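You operate a simulated robot arm through the tools that you are given. There is no shell and no other tool.

The job below is to be done with a simulated two-armed robot. You get a single attempt, and the scene is never put back.

TASK
Change the bottle in the foam unit's holder for the foam wash bottle.
Fine: shut both valves first, old bottle on the low bench, then open both valves again. Set down upright: what you pick out.

Only the result counts: the job must be done as asked and must still hold three seconds after the hand-in. Knocking over, shifting, dropping, spilling or breaking anything else fails it.

THE ROBOT
Two 7-joint arms with fingered hands on one trunk that stands fixed in place. Base frame: the origin is at the foot of the trunk, x ahead of it, y to its left, z up. Lengths are in cm, angles in rad, forces in N, time in s.
The left shoulder is at [5.5, 15.8, 114.3], the right one opposite. With the tool pointing down near the work surface each hand reaches from about 10 to 74 cm from the base axis, measured 20 degrees to its own side. Payload 4 kg a hand.
Tool frame (each hand has its own): the origin (TCP) lies between the finger pads and is the grasp point; the fingertips stand 3 cm ahead of it; z points along the fingers, y is the line along which they close. The gripper opens to 10.4 cm. The gripper's body begins 3.5 cm behind the TCP. The gripper is a hand of 4 fingers: y runs from the thumb to the fingers, the wrist lies at [-1.5, -10.4, -17.8] in the tool frame, and closing takes about 1.5 s.
Orientation is told as [roll, pitch, yaw] about the base's x, y, z axes, in that order, counted from this pose: with the fingers straight down and the wrist toward the robot, the tool's x, y and z point along [0, 1, 0], [1, 0, 0] and [0, 0, -1] of the base frame.

THE INTERFACE
- The arms move only by the tool move_arm. It takes "left_steps", "right_steps" or both (then of equal length, played together; a hand with none holds still); each is a list that holds one entry, the list of rows, each a list of 7 numbers: the shift along the base's x, y, z in units of 50 mm (1.0 is 50 mm), then the turn, a rotation vector about the base's x, y, z in units of 8 degrees (1.0 is 8 degrees), then the opening, from 0 (shut) to 1 (fully open). In form: [[[x, y, z, wx, wy, wz, grip], ...]]. A call has 1 to 20 rows; each row shifts and turns the commanded pose from where the row before left it. A call with a number of a shift or a turn outside -1 to 1 is refused whole. Each row takes 0.2 s and may step no farther than 5 cm and 0.15 rad from the row before; otherwise, or with a gripper value out of range, the whole call is refused. Where a pose cannot be reached the arm comes as near as it can. A force on the tool above 70 N (or 10 N above the force at the start of the call, whichever is more), or a blocked arm, ends the call early, and 0.2 s more pass. Each finger travels about 4.5 cm/s and halts on what it meets, pressing with about 30 N; the grip force reading is that of the motor and also rises with nothing between the fingers. The clock runs only during rows and for 0.2 s after the last one: add rows that do not move to give the fingers time. It gives the time, the measured TCP pose, the force on the tool (base axes), the opening and the grip force at its end, in the units of the frame above (readings bear some noise), with the torque about the TCP (base axes, N m) and any sound that the robot's microphone picked up.
- Cameras (640 x 400 px; columns grow to the right, rows downward): "scene" is now at [12.69, 5.26, 133.05]; the picture's right is [0.52, -0.86, -0.01], its down [-0.53, -0.31, -0.79] and it looks along [0.68, 0.41, -0.61] (base axes); focal length 258 px, centre (320, 200). "left" rides on the left gripper at [-6.1, -9.2, -13] in its tool frame; the picture's right is [-0.81, -0.27, 0.52], its down [0.53, -0.71, 0.46] and it looks along [0.24, 0.65, 0.72] (tool axes); focal length 275 px, centre (320, 200). "right" rides on the right gripper at [6.1, -9.2, -13] in its tool frame; the picture's right is [-0.81, 0.28, -0.52], its down [-0.53, -0.71, 0.45] and it looks along [-0.24, 0.64, 0.72] (tool axes); focal length 275 px, centre (320, 200). There is no depth. A picture from a camera that has moved, and an enlarged one, comes with that camera's place and axes in the base frame and with its lens. The place of the scene camera against the robot may be out by one fixed shift of up to 2.5 cm in any direction.
- snapshot(camera): a new picture of that camera. No time passes.
- slide_trunk(by): slides the trunk up (or, below 0, down) by that many cm; the arms and the scene camera ride with it, the base frame stays. It gives what a move gives, with no picture.
- set_grasp(shape, hand): the hand has 4 fingers and takes this shape, open, in about a second: jaw (thumb against the fingers, like two jaws); tri (thumb and two fingers); tip (a fingertip pinch); poke (one finger out to press); point (the index stretched); flat (the hand flat); cup (the hand cupped); fist (a fist). The gripper value then closes the fingers along that shape, each until it touches; the sizes above hold for jaw. It gives what a move gives, with no picture.
- turn_head(pan, tilt): turns the head with the scene camera to pan (to the left, within 1.396 rad either way) and tilt (down, from -0.506 to 1.204), counted from straight ahead of the robot. It gives what a move gives.
- inspect(camera, box): a new picture of the part [left, top, right, bottom] of that camera's present view, enlarged. No time passes.
- finish_job(): hands the job in; it is judged then, once.

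Places have to be worked out from the pictures, the camera data and where the tool is seen. Open the grippers and draw the arms clear of the work before you hand the job in, unless the task says otherwise.

The tools are called after "Emit:" as a command line: name --argument value ..., lists and objects as JSON in quotes. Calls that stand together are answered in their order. move_arm: Moves the arms, as the interface text tells. Its arguments: {"type":"object","properties":{"left_steps":{"type":"array"},"right_steps":{"type":"array"}},"required":[]} The other tools are called the same way: slide_trunk (by) slides the trunk up or down; set_grasp (shape, hand) gives the hand a shape; turn_head (pan, tilt) turns the head that bears the scene camera; snapshot (camera) takes a picture; inspect (camera, box) takes an enlarged picture of a part of a camera's view; finish_job () hands the job in.

At the start:

```text
time_s: 0.0
left_tool_pos: [38.42, 46.76, 113.21]
left_orientation: [-0.001, 0.001, 0.001]
left_wrist_force: [-0.3, -0.4, -0.8]
left_moment: [0.02, 0.0, 0.01]
left_gripper_width: 10.37
left_grasp_force: 0.1
left_shape: jaw
right_tool_pos: [45.18, 3.45, 116.67]
right_orientation: [0.001, -0.001, -0.001]
right_wrist_force: [0.2, -0.7, -1.1]
right_moment: [-0.01, 0.01, 0.02]
right_gripper_width: 10.34
right_grasp_force: 0.1
right_shape: jaw
trunk travel left (down, up): [-35.0, 15.7]
head pan, tilt: [0.543, 0.646]
```

scene: 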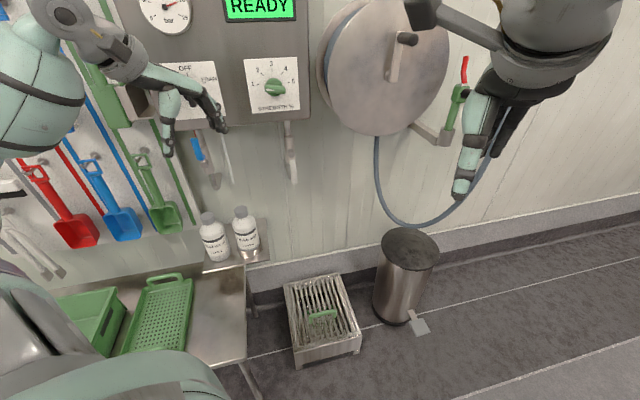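
right: 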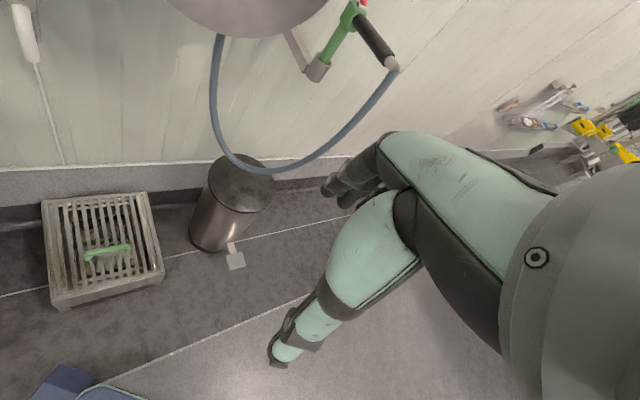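
left: 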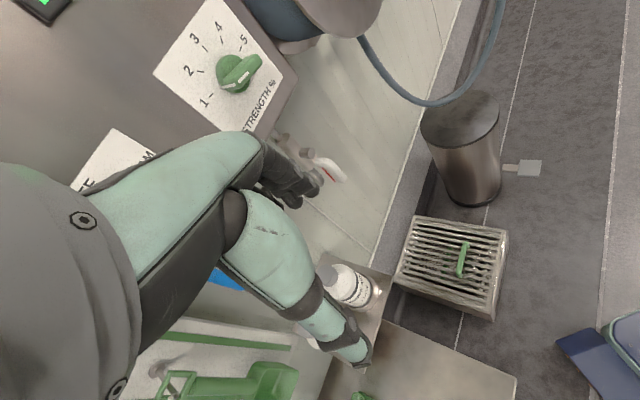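

The scene shows a foam unit panel, a hose reel and bottles on a shelf. I'll look around with enlarged pictures before moving anything.

Emit:
inspect --camera "scene" --box '[120, 60, 320, 280]'

Emit:
inspect --camera "scene" --box '[0, 150, 280, 400]'

Emit:
turn_head --pan 0.9 --tilt 0.4

```text
1.82 times, centred on (220, 170) of scene
camera zoom: at [12.69, 5.26, 133.05], right [0.52, -0.86, -0.01], down [-0.53, -0.31, -0.79], along [0.68, 0.41, -0.61], focal length 469 px, centre (502, 254)
```

zoom: 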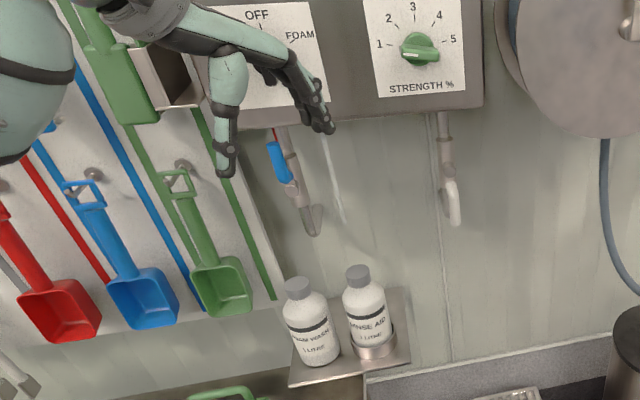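

```text
1.60 times, centred on (140, 275) of scene
camera zoom: at [12.69, 5.26, 133.05], right [0.52, -0.86, -0.01], down [-0.53, -0.31, -0.79], along [0.68, 0.41, -0.61], focal length 413 px, centre (608, 80)
```

zoom: 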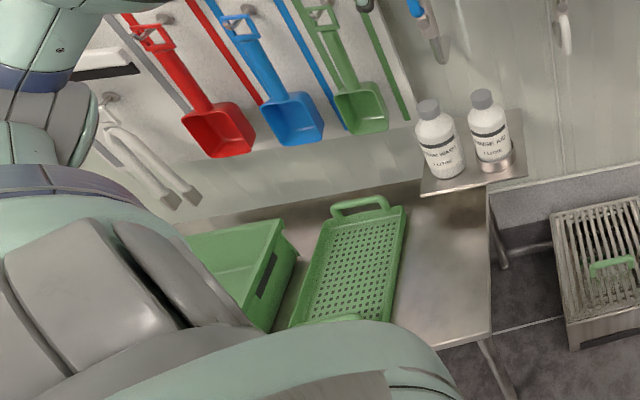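

```text
time_s: 0.8
left_tool_pos: [37.01, 46.81, 113.55]
left_orientation: [0.0, -0.012, 0.001]
left_wrist_force: [-0.5, -0.3, -0.3]
left_moment: [0.02, -0.03, 0.01]
left_gripper_width: 10.41
left_grasp_force: 0.1
left_shape: jaw
right_tool_pos: [43.73, 3.36, 117.27]
right_orientation: [-0.001, -0.012, -0.001]
right_wrist_force: [0.2, 0.2, -0.2]
right_moment: [-0.01, -0.03, 0.02]
right_gripper_width: 10.41
right_grasp_force: 0.0
right_shape: jaw
trunk travel left (down, up): [-35.0, 15.7]
head pan, tilt: [0.901, 0.4]
```

The head now looks further left and up; I need to see the valves and panel in detail.

Emit:
snapshot --camera "scene"

Emit:
snapshot --camera "left"

Emit:
snapshot --camera "right"

```text
taken
camera scene: at [10.95, 8.04, 135.3], right [0.78, -0.62, -0.01], down [-0.25, -0.31, -0.92], along [0.57, 0.72, -0.4], focal length 258 px, centre (320, 200)
```

scene: 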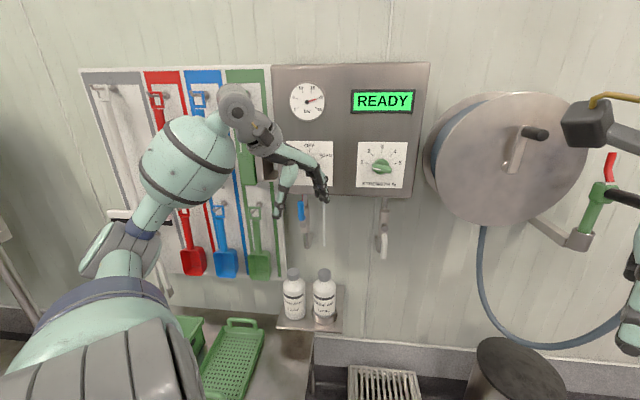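

```text
taken
camera left: at [27.74, 40.78, 126.45], right [-0.27, -0.81, -0.52], down [-0.71, 0.53, -0.46], along [0.65, 0.25, -0.72], focal length 275 px, centre (320, 200)
```

left: 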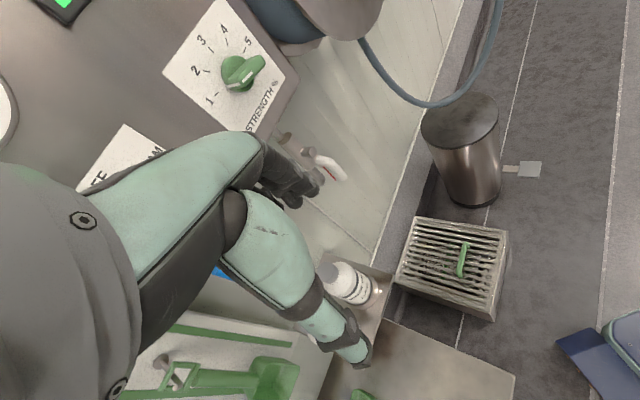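

```text
taken
camera right: at [34.4, 9.58, 130.23], right [0.27, -0.81, 0.52], down [-0.71, -0.53, -0.46], along [0.65, -0.24, -0.72], focal length 275 px, centre (320, 200)
```

right: 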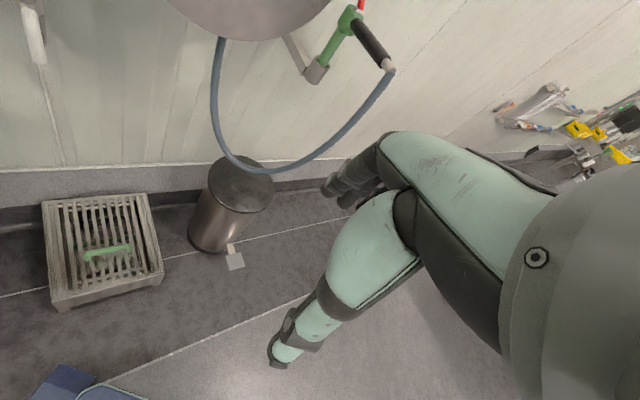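

I'll zoom on the valves, panel, and the bottles in the present views.

Emit:
inspect --camera "scene" --box '[270, 180, 350, 260]'

Emit:
inspect --camera "scene" --box '[340, 180, 420, 270]'

Emit:
inspect --camera "scene" --box '[260, 250, 360, 350]'

Emit:
inspect --camera "scene" --box '[260, 55, 440, 200]'

Emit:
inspect --camera "left" --box '[240, 110, 420, 320]'

```text
5.00 times, centred on (310, 220) of scene
camera zoom: at [10.95, 8.04, 135.3], right [0.78, -0.62, -0.01], down [-0.25, -0.31, -0.92], along [0.57, 0.72, -0.4], focal length 1290 px, centre (370, 100)
```

zoom: 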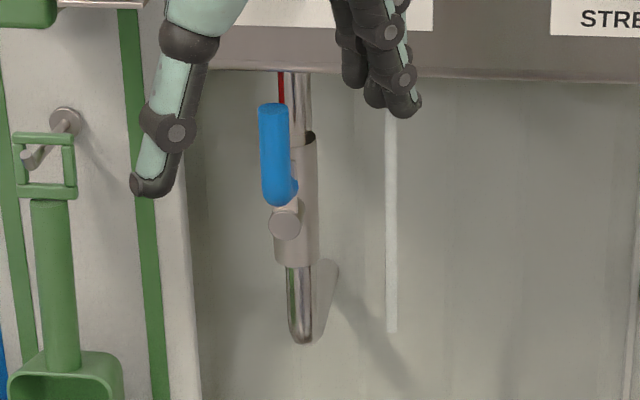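

```text
4.44 times, centred on (380, 225) of scene
camera zoom: at [10.95, 8.04, 135.3], right [0.78, -0.62, -0.01], down [-0.25, -0.31, -0.92], along [0.57, 0.72, -0.4], focal length 1146 px, centre (53, 89)
```

zoom: 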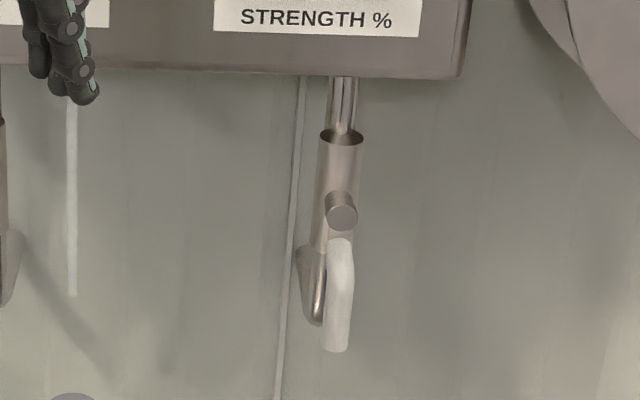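

```text
4.00 times, centred on (310, 300) of scene
camera zoom: at [10.95, 8.04, 135.3], right [0.78, -0.62, -0.01], down [-0.25, -0.31, -0.92], along [0.57, 0.72, -0.4], focal length 1032 px, centre (360, -200)
```

zoom: 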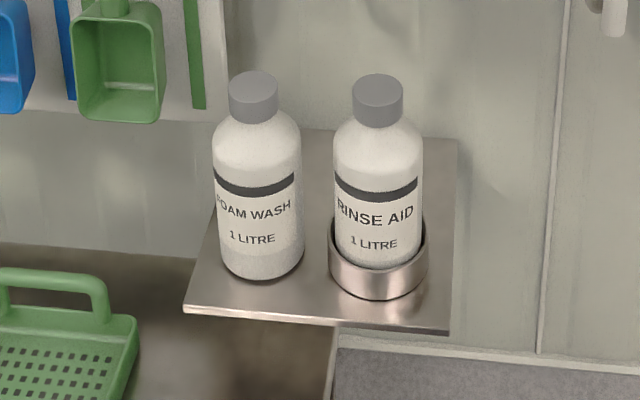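

```text
2.76 times, centred on (350, 128) of scene
camera zoom: at [10.95, 8.04, 135.3], right [0.78, -0.62, -0.01], down [-0.25, -0.31, -0.92], along [0.57, 0.72, -0.4], focal length 712 px, centre (237, 400)
```

zoom: 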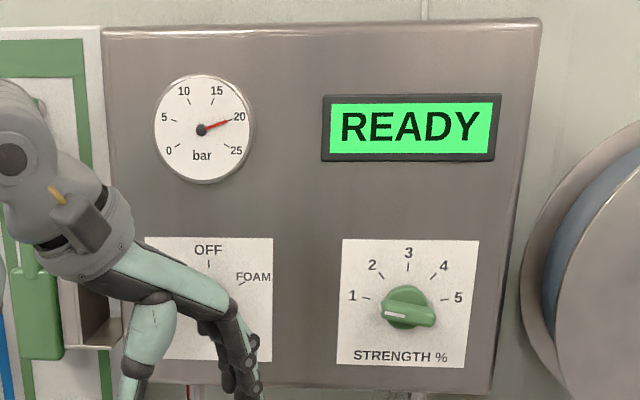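

```text
1.90 times, centred on (330, 215) of left
camera zoom: at [27.74, 40.78, 126.45], right [-0.27, -0.81, -0.52], down [-0.71, 0.53, -0.46], along [0.65, 0.25, -0.72], focal length 524 px, centre (301, 171)
```

zoom: 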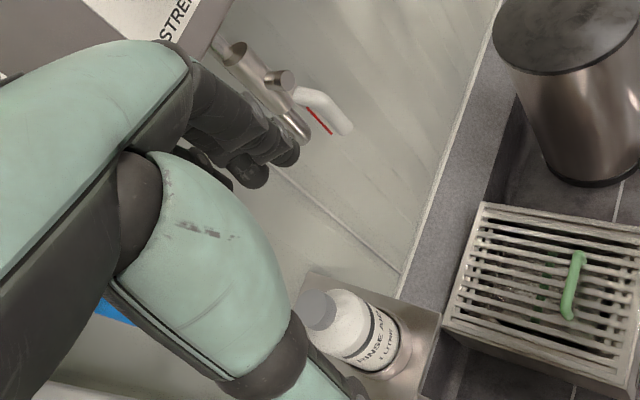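

The wall stands obliquely (normal roughly toward [0.7,0.7]); both valve levers (blue pointing up, white pointing down) lie along their pipes, so they are open; RINSE AID sits in the holder ring and FOAM WASH stands to its left. I turn the left hand in yaw toward the wall so its camera sees the valves, drawing it back a bit.

Emit:
move_arm --left_steps '[[[-0.3, -0.3, 0, 0, 0, 1, 1], [-0.3, -0.3, 0, 0, 0, 1, 1], [-0.3, -0.3, 0, 0, 0, 1, 1], [-0.3, -0.3, 0, 0, 0, 1, 1], [-0.3, -0.3, 0, 0, 0, 1, 1], [0, 0, 0, 0, 0, 0.6, 1]]]'

```text
time_s: 2.2
left_tool_pos: [30.39, 40.54, 113.7]
left_orientation: [0.0, -0.016, 0.665]
left_wrist_force: [0.4, 0.5, -1.0]
left_moment: [0.01, 0.02, 0.03]
left_gripper_width: 10.38
left_grasp_force: 0.0
left_shape: jaw
left hand out of reach, approached as far as the arm can: row 5
right_tool_pos: [43.86, 3.34, 117.3]
right_orientation: [0.002, -0.012, 0.0]
right_wrist_force: [0.2, -0.3, -0.1]
right_moment: [0.02, 0.02, 0.02]
right_gripper_width: 10.42
right_grasp_force: 0.0
right_shape: jaw
trunk travel left (down, up): [-35.0, 15.7]
head pan, tilt: [0.901, 0.4]
```

The hand reached yaw 0.67 rad; now I look with both the left and scene cameras.

Emit:
snapshot --camera "left"

Emit:
snapshot --camera "scene"

```text
taken
camera left: at [27.01, 30.03, 126.51], right [0.29, -0.8, -0.52], down [-0.88, -0.02, -0.47], along [0.36, 0.6, -0.71], focal length 275 px, centre (320, 200)
```

left: 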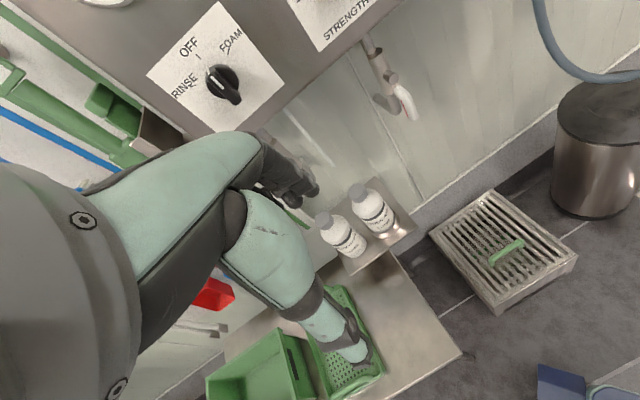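

```text
taken
camera scene: at [10.98, 7.97, 135.3], right [0.78, -0.62, -0.01], down [-0.25, -0.3, -0.92], along [0.57, 0.72, -0.4], focal length 258 px, centre (320, 200)
```

scene: 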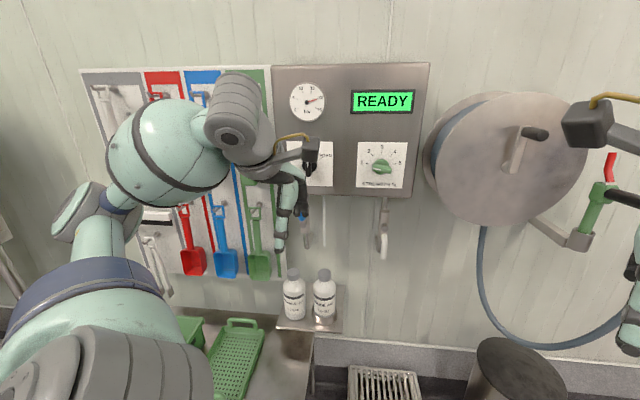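

I zoom into the left camera's view of the bottles and valves for accurate pixels.

Emit:
inspect --camera "left" --box '[290, 150, 450, 290]'

Emit:
inspect --camera "left" --box '[240, 30, 440, 200]'

Emit:
inspect --camera "scene" --box '[260, 180, 420, 340]'

Emit:
inspect --camera "left" --box '[200, 230, 480, 400]'

```text
2.86 times, centred on (370, 220) of left
camera zoom: at [27.01, 30.03, 126.51], right [0.29, -0.8, -0.52], down [-0.88, -0.02, -0.47], along [0.36, 0.6, -0.71], focal length 786 px, centre (177, 143)
```

zoom: 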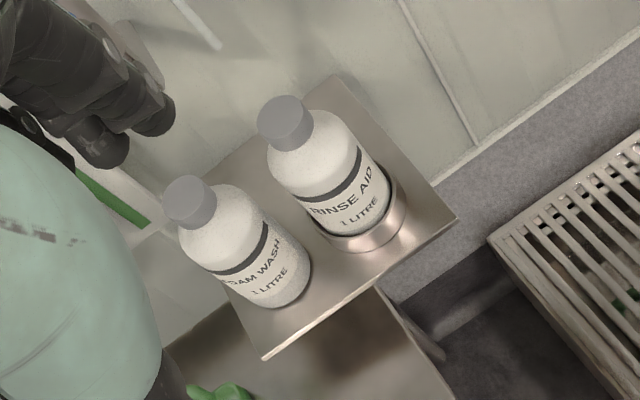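

```text
2.35 times, centred on (340, 115) of left
camera zoom: at [27.01, 30.03, 126.51], right [0.29, -0.8, -0.52], down [-0.88, -0.02, -0.47], along [0.36, 0.6, -0.71], focal length 648 px, centre (273, 400)
```

zoom: 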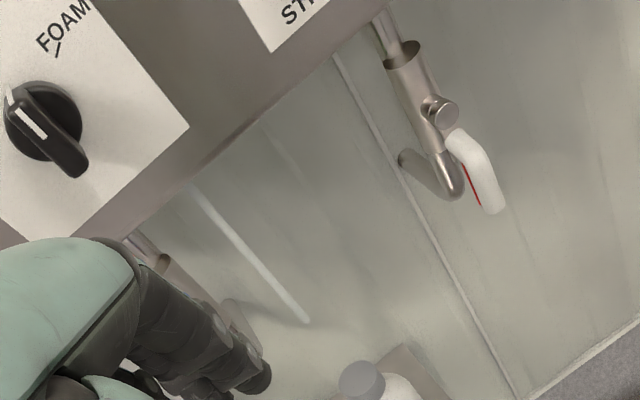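

```text
2.50 times, centred on (340, 260) of scene
camera zoom: at [10.98, 7.97, 135.3], right [0.78, -0.62, -0.01], down [-0.25, -0.3, -0.92], along [0.57, 0.72, -0.4], focal length 645 px, centre (270, 50)
```

zoom: 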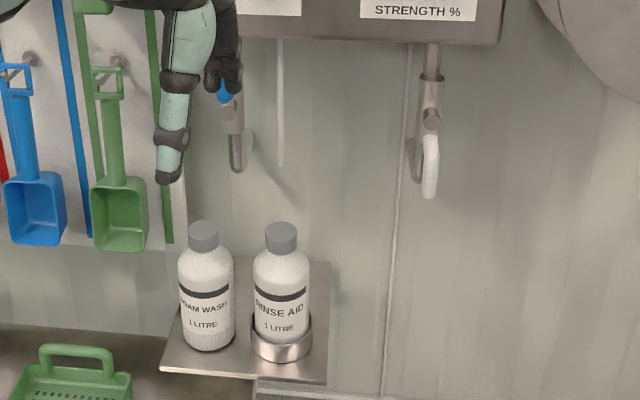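

```text
2.29 times, centred on (340, 315) of left
camera zoom: at [27.01, 30.03, 126.51], right [0.29, -0.8, -0.52], down [-0.88, -0.02, -0.47], along [0.36, 0.6, -0.71], focal length 629 px, centre (274, -63)
```

zoom: 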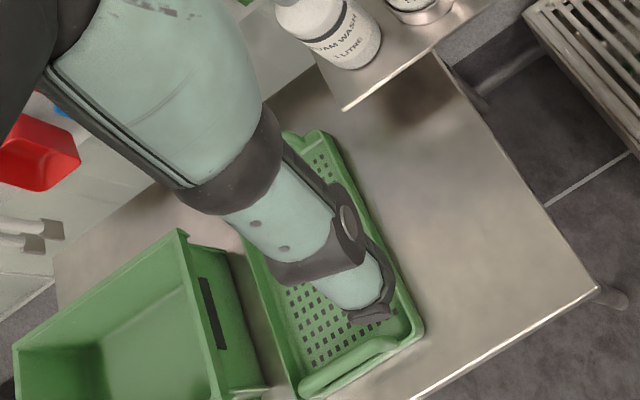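

The dip tube hangs from the panel and ends some 10 cm above the RINSE AID cap, so I'd rather grip bottles from the front. I pitch the left hand up by about 40° and lower it, to look straight at the valves from nearer.

Emit:
move_arm --left_steps '[[[0.2, 0.2, -0.4, 0.62, -0.78, 0, 1], [0.2, 0.2, -0.4, 0.62, -0.78, 0, 1], [0.2, 0.2, -0.4, 0.62, -0.78, 0, 1], [0.2, 0.2, -0.4, 0.62, -0.78, 0, 1], [0.2, 0.2, -0.4, 0.62, -0.78, 0, 1]]]'

Emit:
snapshot --camera "left"

Emit:
snapshot --camera "scene"

```text
time_s: 3.4
left_tool_pos: [41.6, 49.71, 106.86]
left_orientation: [-0.012, -0.709, 0.691]
left_wrist_force: [-0.1, -0.6, -0.7]
left_moment: [-0.02, -0.02, -0.01]
left_gripper_width: 10.4
left_grasp_force: 0.0
left_shape: jaw
left hand out of reach, approached as far as the arm can: row 1, 2, 3, 4
right_tool_pos: [43.86, 3.42, 117.32]
right_orientation: [-0.001, -0.012, 0.0]
right_wrist_force: [-0.1, 0.4, 0.5]
right_moment: [-0.05, 0.0, 0.01]
right_gripper_width: 10.39
right_grasp_force: 0.1
right_shape: jaw
trunk travel left (down, up): [-35.0, 15.7]
head pan, tilt: [0.901, 0.4]
```

```text
taken
camera left: at [33.51, 35.37, 110.73], right [0.61, -0.55, -0.57], down [-0.52, 0.25, -0.81], along [0.59, 0.8, -0.13], focal length 275 px, centre (320, 200)
```

left: 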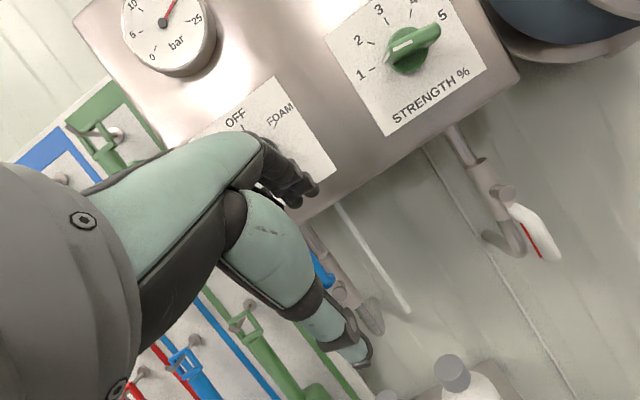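

```text
taken
camera scene: at [11.03, 8.1, 135.29], right [0.78, -0.62, -0.01], down [-0.25, -0.31, -0.92], along [0.57, 0.72, -0.4], focal length 258 px, centre (320, 200)
```

scene: 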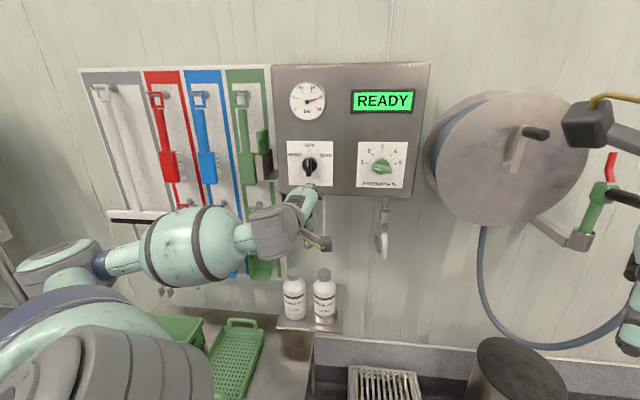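

The nearer view shows both valves. I zoom in on the white-lever valve, the blue one and the dip tube.

Emit:
inspect --camera "left" --box '[420, 110, 600, 280]'

Emit:
inspect --camera "left" --box '[270, 180, 530, 400]'

Emit:
inspect --camera "scene" --box '[270, 130, 430, 270]'

```text
2.35 times, centred on (510, 195) of left
camera zoom: at [33.51, 35.37, 110.73], right [0.61, -0.55, -0.57], down [-0.52, 0.25, -0.81], along [0.59, 0.8, -0.13], focal length 648 px, centre (-127, 212)
```

zoom: 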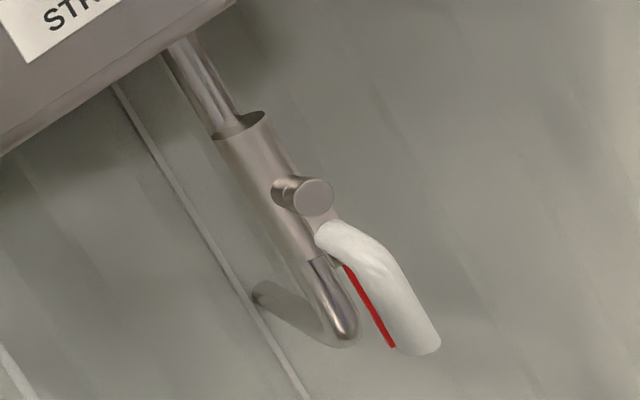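

```text
1.82 times, centred on (400, 290) of left
camera zoom: at [33.51, 35.37, 110.73], right [0.61, -0.55, -0.57], down [-0.52, 0.25, -0.81], along [0.59, 0.8, -0.13], focal length 500 px, centre (174, 36)
```

zoom: 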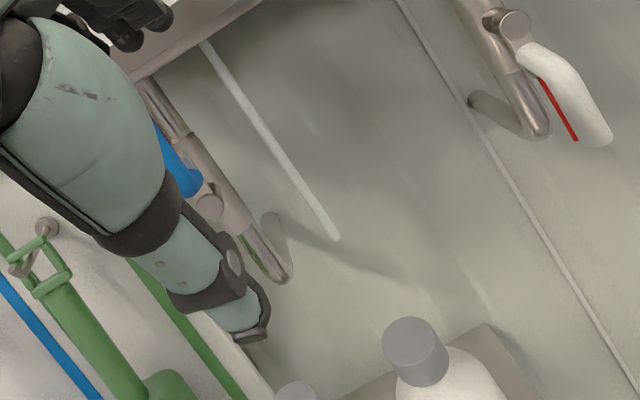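

```text
2.86 times, centred on (350, 200) of scene
camera zoom: at [11.03, 8.1, 135.29], right [0.78, -0.62, -0.01], down [-0.25, -0.31, -0.92], along [0.57, 0.72, -0.4], focal length 737 px, centre (234, 200)
```

zoom: 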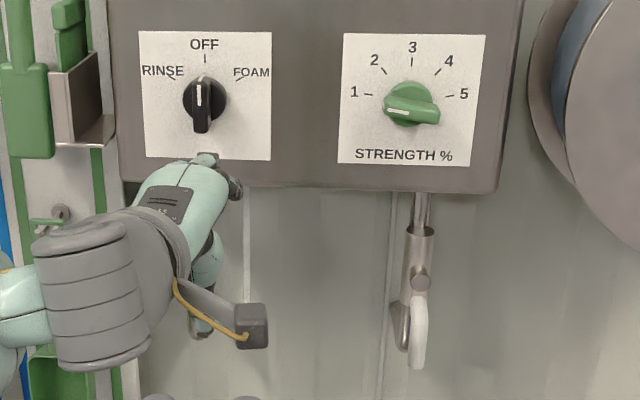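

Triangulating the three left views: wall normal ≈45°; white-valve stem near (71.2,51.2,92.3), blue-valve stem near (52.2,70.2,92.3), RINSE AID cap (55.6,63.0,74.3), FOAM WASH cap (47.6,70.5,74), dip tube end (55.3,63,86.5), shelf top ≈54, bench ≈45. I next pitch the hand further toward horizontal while lowering it, to test which orientations the arm can take.

Emit:
move_arm --left_steps '[[[0, 0, -0.4, 0.64, -0.77, 0, 1], [0, 0, -0.4, 0.64, -0.77, 0, 1], [0, 0, -0.4, 0.64, -0.77, 0, 1], [0, 0, -0.4, 0.64, -0.77, 0, 1], [0, 0, -0.4, 0.64, -0.77, 0, 1]]]'

Emit:
snapshot --camera "scene"

Emit:
snapshot --camera "left"

```text
time_s: 4.6
left_tool_pos: [41.63, 49.52, 96.92]
left_orientation: [0.002, -1.405, 0.676]
left_wrist_force: [0.9, -0.5, 0.2]
left_moment: [-0.02, -0.01, -0.02]
left_gripper_width: 10.4
left_grasp_force: 0.1
left_shape: jaw
right_tool_pos: [43.87, 3.22, 117.24]
right_orientation: [0.0, -0.011, 0.001]
right_wrist_force: [0.3, -0.2, 0.0]
right_moment: [0.03, 0.04, 0.01]
right_gripper_width: 10.37
right_grasp_force: 0.1
right_shape: jaw
trunk travel left (down, up): [-35.0, 15.7]
head pan, tilt: [0.901, 0.4]
```

```text
taken
camera scene: at [11.08, 7.99, 135.3], right [0.78, -0.62, -0.01], down [-0.25, -0.3, -0.92], along [0.57, 0.72, -0.4], focal length 258 px, centre (320, 200)
```

scene: 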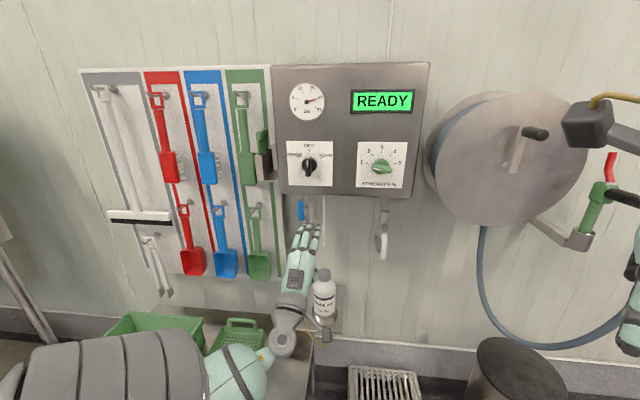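

```text
taken
camera left: at [34.35, 35.99, 89.85], right [0.87, -0.34, -0.36], down [-0.08, 0.62, -0.78], along [0.49, 0.7, 0.52], focal length 275 px, centre (320, 200)
```

left: 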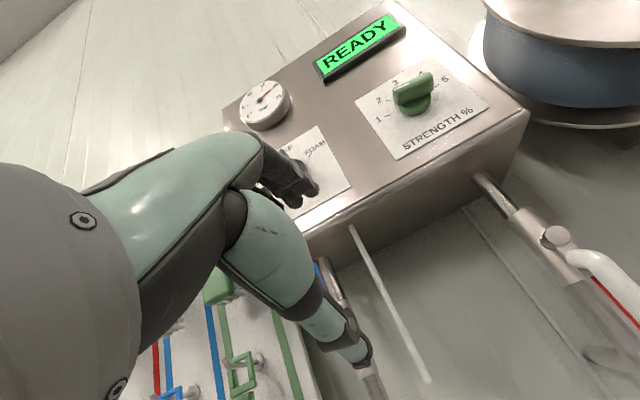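

The arm comfortably reaches a horizontal hand pose. I set the left hand to the poke shape and look at where the extended finger lies.

Emit:
set_grasp --hand "left" --shape "poke"

Emit:
snapshot --camera "left"

Emit:
inspect --camera "scene" --box '[250, 180, 410, 340]'

```text
time_s: 5.5
left_tool_pos: [41.51, 49.71, 96.93]
left_orientation: [0.001, -1.404, 0.682]
left_wrist_force: [0.9, 0.3, -1.3]
left_moment: [-0.02, -0.02, -0.01]
left_gripper_width: 0.0
left_grasp_force: 0.0
left_shape: poke
right_tool_pos: [43.77, 3.4, 117.34]
right_orientation: [-0.002, -0.012, 0.0]
right_wrist_force: [0.3, -0.8, -0.1]
right_moment: [0.01, -0.03, -0.01]
right_gripper_width: 10.36
right_grasp_force: 0.1
right_shape: jaw
trunk travel left (down, up): [-35.0, 15.7]
head pan, tilt: [0.901, 0.4]
```

```text
taken
camera left: at [34.29, 36.08, 89.94], right [0.87, -0.34, -0.36], down [-0.08, 0.62, -0.78], along [0.48, 0.71, 0.52], focal length 275 px, centre (320, 200)
```

left: 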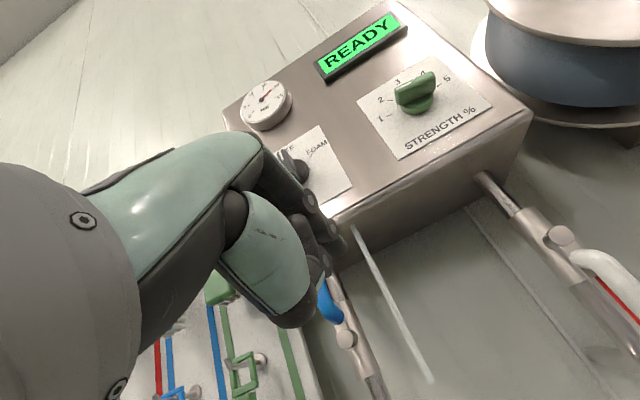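

```text
2.50 times, centred on (330, 260) of scene
camera zoom: at [11.01, 8.02, 135.3], right [0.78, -0.62, -0.01], down [-0.25, -0.3, -0.92], along [0.57, 0.72, -0.4], focal length 645 px, centre (295, 50)
```

zoom: 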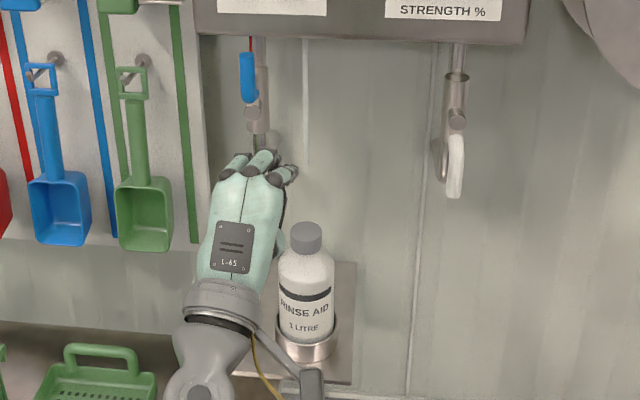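

I zoom in on the hand to identify the extended finger.

Emit:
inspect --camera "left" --box '[220, 130, 400, 340]'

Emit:
inspect --camera "scene" --box '[290, 200, 350, 270]'

```text
1.90 times, centred on (310, 235) of left
camera zoom: at [34.29, 36.08, 89.94], right [0.87, -0.34, -0.36], down [-0.08, 0.62, -0.78], along [0.48, 0.71, 0.52], focal length 524 px, centre (339, 133)
```

zoom: 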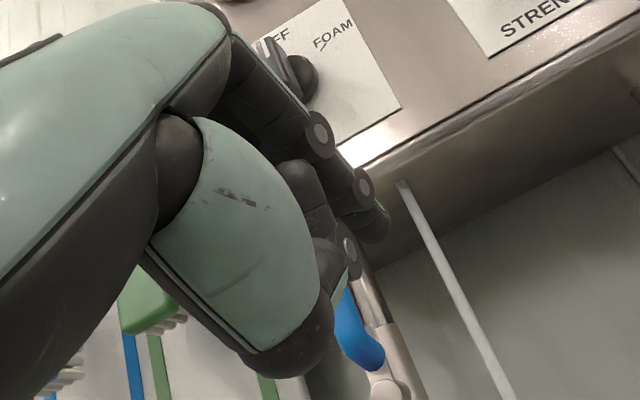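

```text
5.71 times, centred on (320, 235) of scene
camera zoom: at [11.01, 8.02, 135.3], right [0.78, -0.62, -0.01], down [-0.25, -0.3, -0.92], along [0.57, 0.72, -0.4], focal length 1474 px, centre (320, 0)
```

zoom: 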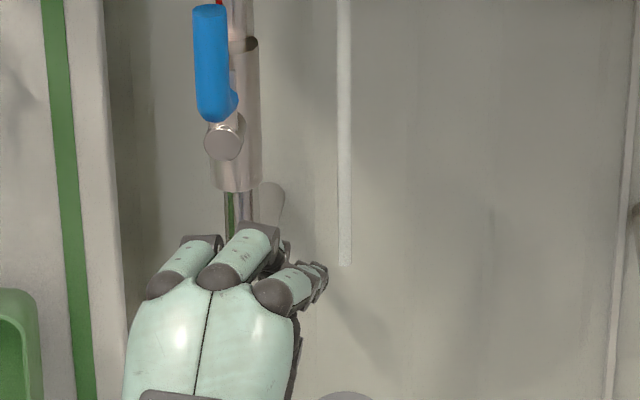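

In poke the index is somewhat bent; I try the point shape instead.

Emit:
set_grasp --hand "left" --shape "point"

Emit:
inspect --camera "left" --box '[220, 130, 400, 340]'

Emit:
inspect --camera "scene" --box '[270, 180, 370, 300]'

```text
time_s: 6.4
left_tool_pos: [41.55, 49.68, 96.95]
left_orientation: [-0.001, -1.406, 0.682]
left_wrist_force: [0.3, -0.3, 0.5]
left_moment: [0.04, 0.05, 0.0]
left_gripper_width: 0.0
left_grasp_force: 0.0
left_shape: point
right_tool_pos: [43.76, 3.45, 117.27]
right_orientation: [-0.004, -0.013, 0.0]
right_wrist_force: [0.2, 0.2, -0.9]
right_moment: [0.0, 0.04, -0.03]
right_gripper_width: 10.39
right_grasp_force: 0.0
right_shape: jaw
trunk travel left (down, up): [-35.0, 15.7]
head pan, tilt: [0.901, 0.4]
```

```text
1.90 times, centred on (310, 235) of left
camera zoom: at [34.29, 36.09, 89.94], right [0.87, -0.34, -0.36], down [-0.08, 0.62, -0.78], along [0.48, 0.71, 0.52], focal length 524 px, centre (339, 133)
```

zoom: 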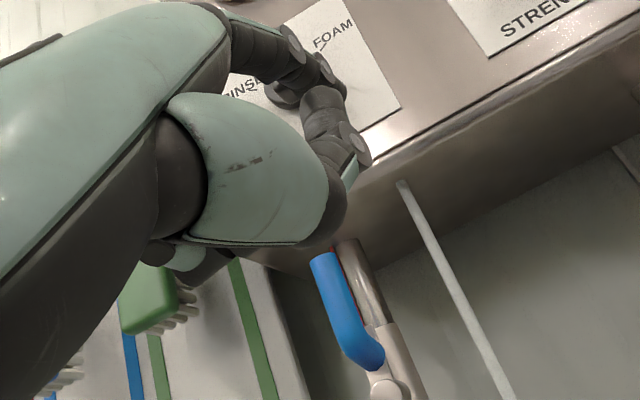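

```text
3.33 times, centred on (320, 240) of scene
camera zoom: at [11.02, 8.03, 135.3], right [0.78, -0.62, -0.01], down [-0.25, -0.3, -0.92], along [0.57, 0.72, -0.4], focal length 860 px, centre (320, 67)
```

zoom: 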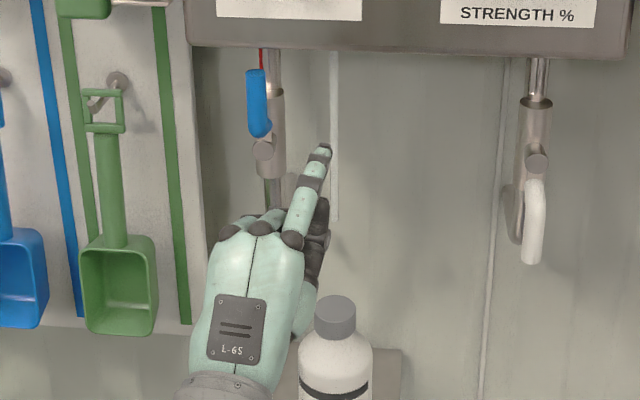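

In the point shape the index tip sits near (45.0,51.0,102.9), i.e. about (-1.2, 6.4, 2.5) in the tool frame, pointing ~40° above the tool axis. I lower the pitch so the index is level along the wall normal, and stage it in front of and just right of the blue lever, clear of the dip tube.

Emit:
move_arm --left_steps '[[[0.0, 0.375, -0.09, -0.61, 0.73, 0.18, 0], [0.0, 0.375, -0.09, -0.61, 0.73, 0.18, 0], [0.0, 0.375, -0.09, -0.61, 0.73, 0.18, 0], [0.05, 0.375, -0.09, -0.61, 0.73, 0.18, 0], [0, 0, 0, 0, 0, 0, 0]]]'

Emit:
snapshot --camera "scene"

Emit:
snapshot --camera "left"

Emit:
inspect --camera "scene" --box '[250, 160, 370, 280]'

```text
time_s: 7.6
left_tool_pos: [41.88, 57.12, 95.16]
left_orientation: [0.031, -0.874, 0.755]
left_wrist_force: [0.0, -0.7, 1.3]
left_moment: [-0.02, 0.0, 0.01]
left_gripper_width: 0.0
left_grasp_force: 0.2
left_shape: point
right_tool_pos: [43.85, 3.32, 117.23]
right_orientation: [-0.001, -0.01, 0.0]
right_wrist_force: [0.1, -0.5, -0.4]
right_moment: [0.03, -0.02, 0.02]
right_gripper_width: 10.39
right_grasp_force: 0.1
right_shape: jaw
trunk travel left (down, up): [-35.0, 15.7]
head pan, tilt: [0.901, 0.4]
```

```text
taken
camera scene: at [10.99, 8.01, 135.3], right [0.78, -0.62, -0.01], down [-0.25, -0.3, -0.92], along [0.57, 0.72, -0.4], focal length 258 px, centre (320, 200)
```

scene: 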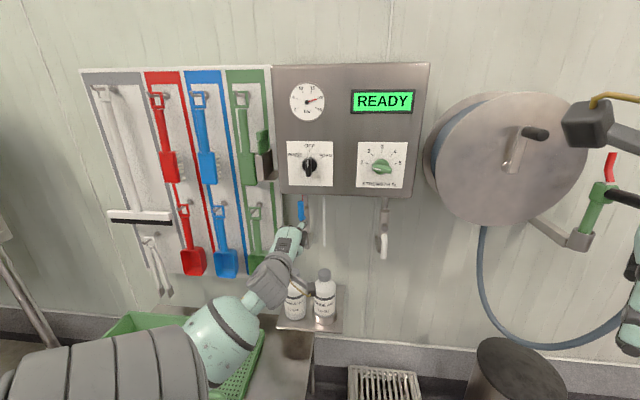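

```text
taken
camera left: at [34.91, 41.9, 96.33], right [0.72, -0.41, -0.56], down [-0.46, 0.31, -0.83], along [0.52, 0.85, 0.04], focal length 275 px, centre (320, 200)
```

left: 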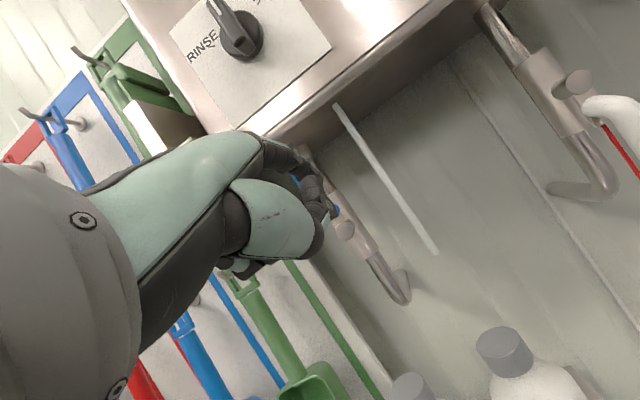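

```text
3.33 times, centred on (310, 220) of scene
camera zoom: at [10.99, 8.01, 135.3], right [0.78, -0.62, -0.01], down [-0.25, -0.3, -0.92], along [0.57, 0.72, -0.4], focal length 860 px, centre (353, 133)
```

zoom: 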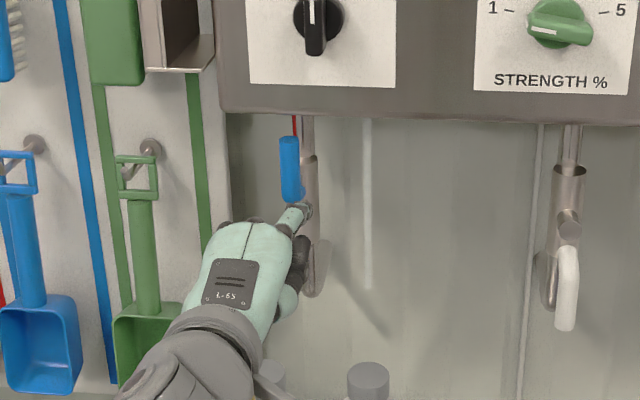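

The index tip is about at (47,60,99), roughly 7 cm short of the lever plane and to its right. I advance 5 cm along the wall normal and check.

Emit:
move_arm --left_steps '[[[0.354, 0.354, 0, 0, 0, 0.15, 0], [0.354, 0.354, 0, 0, 0, 0.15, 0], [0, 0, 0, 0, 0, 0, 0]]]'

Emit:
inspect --camera "scene" --box '[270, 170, 350, 260]'

Emit:
snapshot --camera "left"

```text
time_s: 8.4
left_tool_pos: [45.27, 60.58, 95.19]
left_orientation: [0.028, -0.877, 0.8]
left_wrist_force: [0.0, 0.7, 0.1]
left_moment: [0.0, 0.04, -0.02]
left_gripper_width: 0.0
left_grasp_force: 0.0
left_shape: point
right_tool_pos: [43.71, 3.35, 117.4]
right_orientation: [0.0, -0.014, 0.001]
right_wrist_force: [0.0, 0.2, -0.7]
right_moment: [-0.02, 0.03, 0.01]
right_gripper_width: 10.41
right_grasp_force: 0.1
right_shape: jaw
trunk travel left (down, up): [-35.0, 15.7]
head pan, tilt: [0.901, 0.4]
```

```text
4.44 times, centred on (310, 215) of scene
camera zoom: at [10.95, 8.02, 135.3], right [0.78, -0.62, -0.01], down [-0.25, -0.3, -0.92], along [0.57, 0.72, -0.4], focal length 1146 px, centre (364, 133)
```

zoom: 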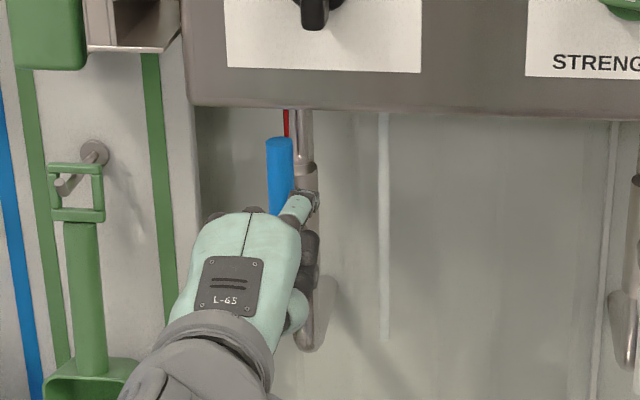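

```text
taken
camera left: at [39.03, 45.1, 96.29], right [0.74, -0.38, -0.56], down [-0.47, 0.3, -0.83], along [0.48, 0.88, 0.04], focal length 275 px, centre (320, 200)
```

left: 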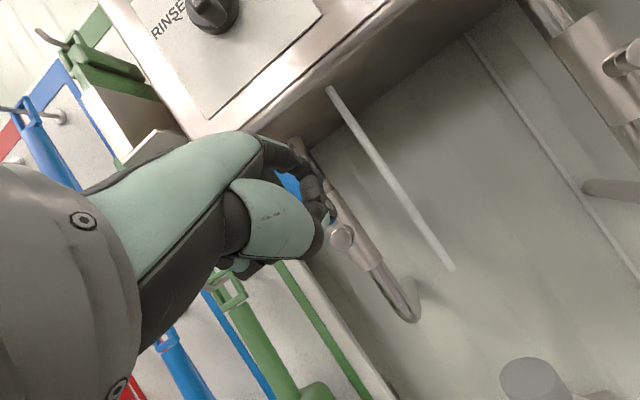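

The fingertip is just right of the lever and a little short of it. I advance another 3.5 cm.

Emit:
move_arm --left_steps '[[[0.25, 0.25, 0, 0, 0, 0, 0], [0.25, 0.25, 0, 0, 0, 0, 0], [0, 0, 0, 0, 0, 0, 0]]]'

Emit:
inspect --camera "scene" --box '[280, 180, 340, 250]'

Emit:
inspect --camera "left" --box '[220, 120, 460, 330]'

```text
time_s: 9.2
left_tool_pos: [47.87, 63.3, 95.17]
left_orientation: [0.029, -0.876, 0.797]
left_wrist_force: [0.1, 0.9, -0.1]
left_moment: [0.0, 0.0, 0.04]
left_gripper_width: 0.01
left_grasp_force: 0.1
left_shape: point
right_tool_pos: [43.75, 3.36, 117.21]
right_orientation: [-0.001, -0.013, 0.0]
right_wrist_force: [-0.6, 0.6, 0.3]
right_moment: [0.01, 0.04, -0.04]
right_gripper_width: 10.43
right_grasp_force: 0.0
right_shape: jaw
trunk travel left (down, up): [-35.0, 15.7]
head pan, tilt: [0.901, 0.4]
```

```text
5.71 times, centred on (310, 215) of scene
camera zoom: at [11.0, 8.02, 135.3], right [0.78, -0.62, -0.01], down [-0.25, -0.3, -0.92], along [0.57, 0.72, -0.4], focal length 1474 px, centre (377, 114)
```

zoom: 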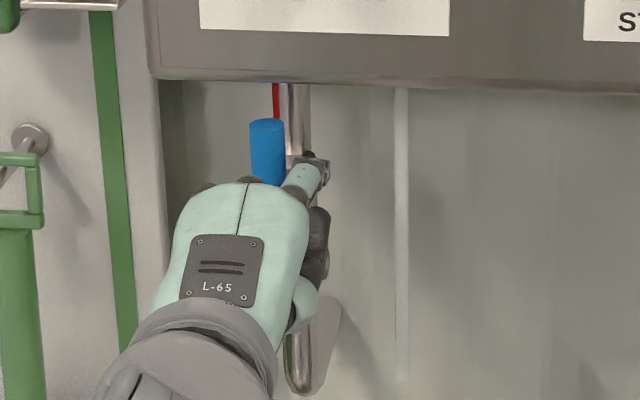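

```text
1.90 times, centred on (340, 225) of left
camera zoom: at [41.62, 47.58, 96.25], right [0.74, -0.38, -0.56], down [-0.47, 0.3, -0.83], along [0.48, 0.88, 0.04], focal length 524 px, centre (282, 152)
```

zoom: 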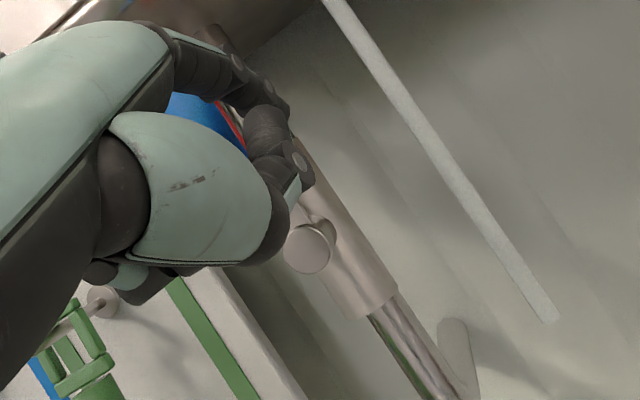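

The index lies beside the blue lever's right flank. I push 2 cm to the left, gently, watching the force.

Emit:
move_arm --left_steps '[[[-0.1, 0.1, 0, 0, 0, 0, 0], [-0.1, 0.1, 0, 0, 0, 0, 0], [-0.1, 0.1, 0, 0, 0, 0, 0]]]'

Emit:
inspect --camera "scene" --box '[280, 180, 340, 250]'

Emit:
inspect --camera "left" --box '[220, 120, 460, 330]'

```text
time_s: 10.0
left_tool_pos: [46.32, 64.79, 95.16]
left_orientation: [0.027, -0.874, 0.797]
left_wrist_force: [1.3, -1.1, 1.4]
left_moment: [0.05, 0.06, -0.07]
left_gripper_width: 0.02
left_grasp_force: 0.1
left_shape: point
right_tool_pos: [43.81, 3.33, 117.13]
right_orientation: [0.0, -0.012, -0.001]
right_wrist_force: [0.6, 0.0, 0.2]
right_moment: [0.0, 0.03, 0.01]
right_gripper_width: 10.39
right_grasp_force: 0.0
right_shape: jaw
trunk travel left (down, up): [-35.0, 15.7]
head pan, tilt: [0.901, 0.4]
```

```text
5.71 times, centred on (310, 215) of scene
camera zoom: at [11.03, 8.02, 135.3], right [0.78, -0.62, -0.01], down [-0.25, -0.3, -0.92], along [0.57, 0.72, -0.4], focal length 1474 px, centre (377, 114)
```

zoom: 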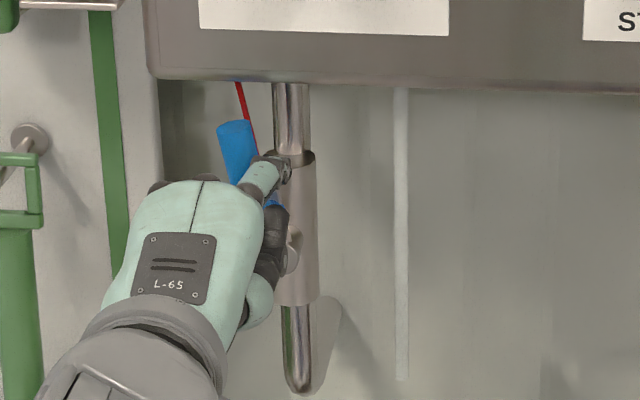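

```text
1.90 times, centred on (340, 225) of left
camera zoom: at [40.08, 49.13, 96.26], right [0.74, -0.38, -0.56], down [-0.47, 0.3, -0.83], along [0.48, 0.87, 0.04], focal length 524 px, centre (282, 152)
```

zoom: 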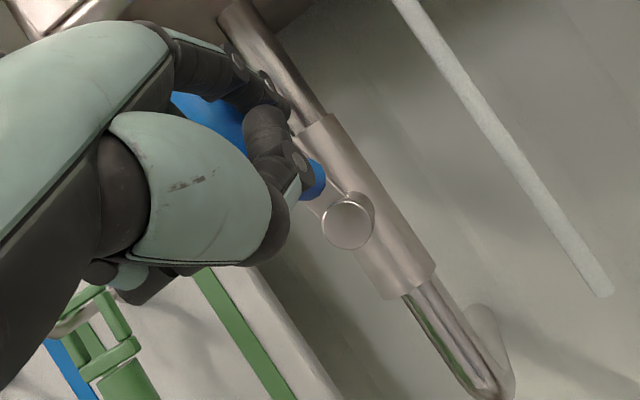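

The blue lever turns left freely with about 2 N, so left is the closing direction. I follow the arc for three more steps.

Emit:
move_arm --left_steps '[[[-0.119, 0.119, -0.035, 0, 0, 0, 0], [-0.119, 0.119, -0.035, 0, 0, 0, 0], [-0.108, 0.108, -0.076, 0, 0, 0, 0], [-0.108, 0.108, -0.076, 0, 0, 0, 0], [-0.09, 0.09, -0.114, 0, 0, 0, 0], [-0.09, 0.09, -0.114, 0, 0, 0, 0]]]'

Emit:
inspect --camera "scene" --box '[270, 180, 340, 260]'

Emit:
inspect --camera "left" --box '[220, 120, 460, 330]'

```text
time_s: 11.4
left_tool_pos: [43.26, 68.03, 92.81]
left_orientation: [0.028, -0.875, 0.799]
left_wrist_force: [1.2, 0.8, 1.2]
left_moment: [0.03, -0.01, -0.05]
left_gripper_width: 0.02
left_grasp_force: 0.0
left_shape: point
right_tool_pos: [43.8, 3.33, 117.3]
right_orientation: [-0.002, -0.013, 0.0]
right_wrist_force: [0.2, 1.3, -1.3]
right_moment: [-0.02, -0.02, 0.03]
right_gripper_width: 10.41
right_grasp_force: 0.0
right_shape: jaw
trunk travel left (down, up): [-35.0, 15.7]
head pan, tilt: [0.901, 0.4]
```

```text
5.00 times, centred on (305, 220) of scene
camera zoom: at [11.02, 8.02, 135.3], right [0.78, -0.62, -0.01], down [-0.25, -0.3, -0.92], along [0.57, 0.72, -0.4], focal length 1290 px, centre (395, 100)
```

zoom: 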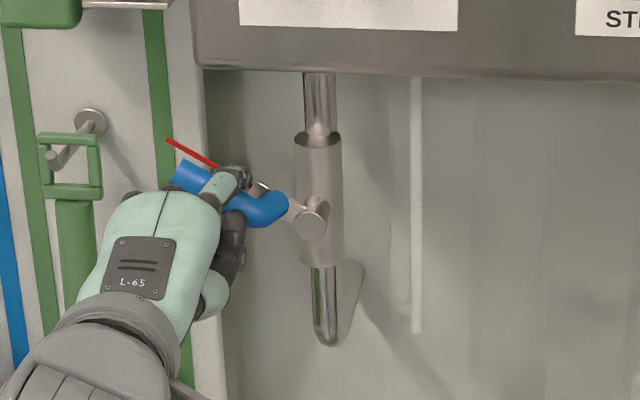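

```text
1.90 times, centred on (340, 225) of left
camera zoom: at [36.96, 52.29, 94.0], right [0.74, -0.38, -0.56], down [-0.47, 0.29, -0.83], along [0.48, 0.87, 0.04], focal length 524 px, centre (282, 152)
```

zoom: 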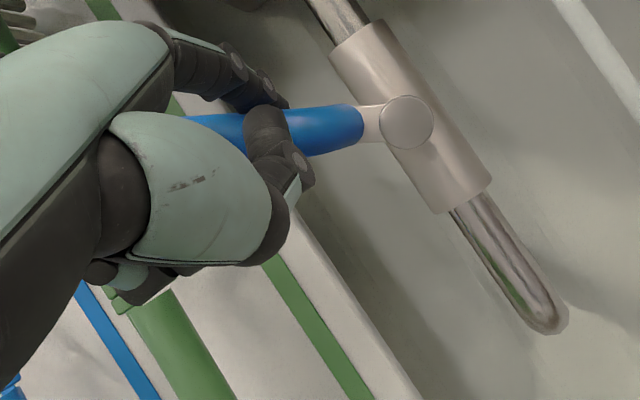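

The lever is now about 60° over. I continue down the arc to bring it level (closed), watching for the stop.

Emit:
move_arm --left_steps '[[[-0.067, 0.067, -0.142, 0, 0, 0, 0], [-0.067, 0.067, -0.142, 0, 0, 0, 0], [-0.035, 0.035, -0.15, 0, 0, 0, 0], [-0.03, 0.03, -0.15, 0, 0, 0, 0], [0, 0, 0, 0, 0, 0, 0]]]'

Emit:
inspect --camera "scene" --box '[270, 180, 340, 260]'

Emit:
inspect --camera "left" --box '[220, 120, 460, 330]'

```text
time_s: 12.6
left_tool_pos: [42.17, 69.04, 90.08]
left_orientation: [0.031, -0.876, 0.799]
left_wrist_force: [1.2, -0.8, 2.0]
left_moment: [0.04, -0.07, -0.05]
left_gripper_width: 0.0
left_grasp_force: 0.1
left_shape: point
right_tool_pos: [43.8, 3.24, 117.3]
right_orientation: [0.002, -0.012, 0.001]
right_wrist_force: [0.5, 0.2, 0.0]
right_moment: [0.0, 0.03, 0.02]
right_gripper_width: 10.41
right_grasp_force: 0.0
right_shape: jaw
trunk travel left (down, up): [-35.0, 15.7]
head pan, tilt: [0.901, 0.4]
```

```text
5.00 times, centred on (305, 220) of scene
camera zoom: at [11.03, 7.99, 135.3], right [0.78, -0.62, -0.01], down [-0.25, -0.3, -0.92], along [0.57, 0.72, -0.4], focal length 1290 px, centre (395, 100)
```

zoom: 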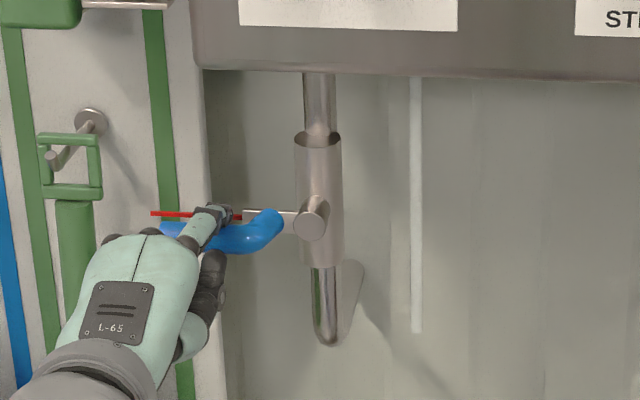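

```text
1.90 times, centred on (340, 225) of left
camera zoom: at [35.91, 53.28, 91.13], right [0.74, -0.38, -0.56], down [-0.47, 0.3, -0.83], along [0.48, 0.87, 0.04], focal length 524 px, centre (282, 152)
```

zoom: 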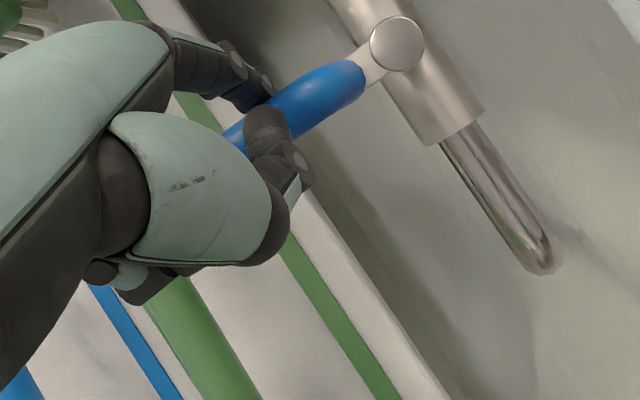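

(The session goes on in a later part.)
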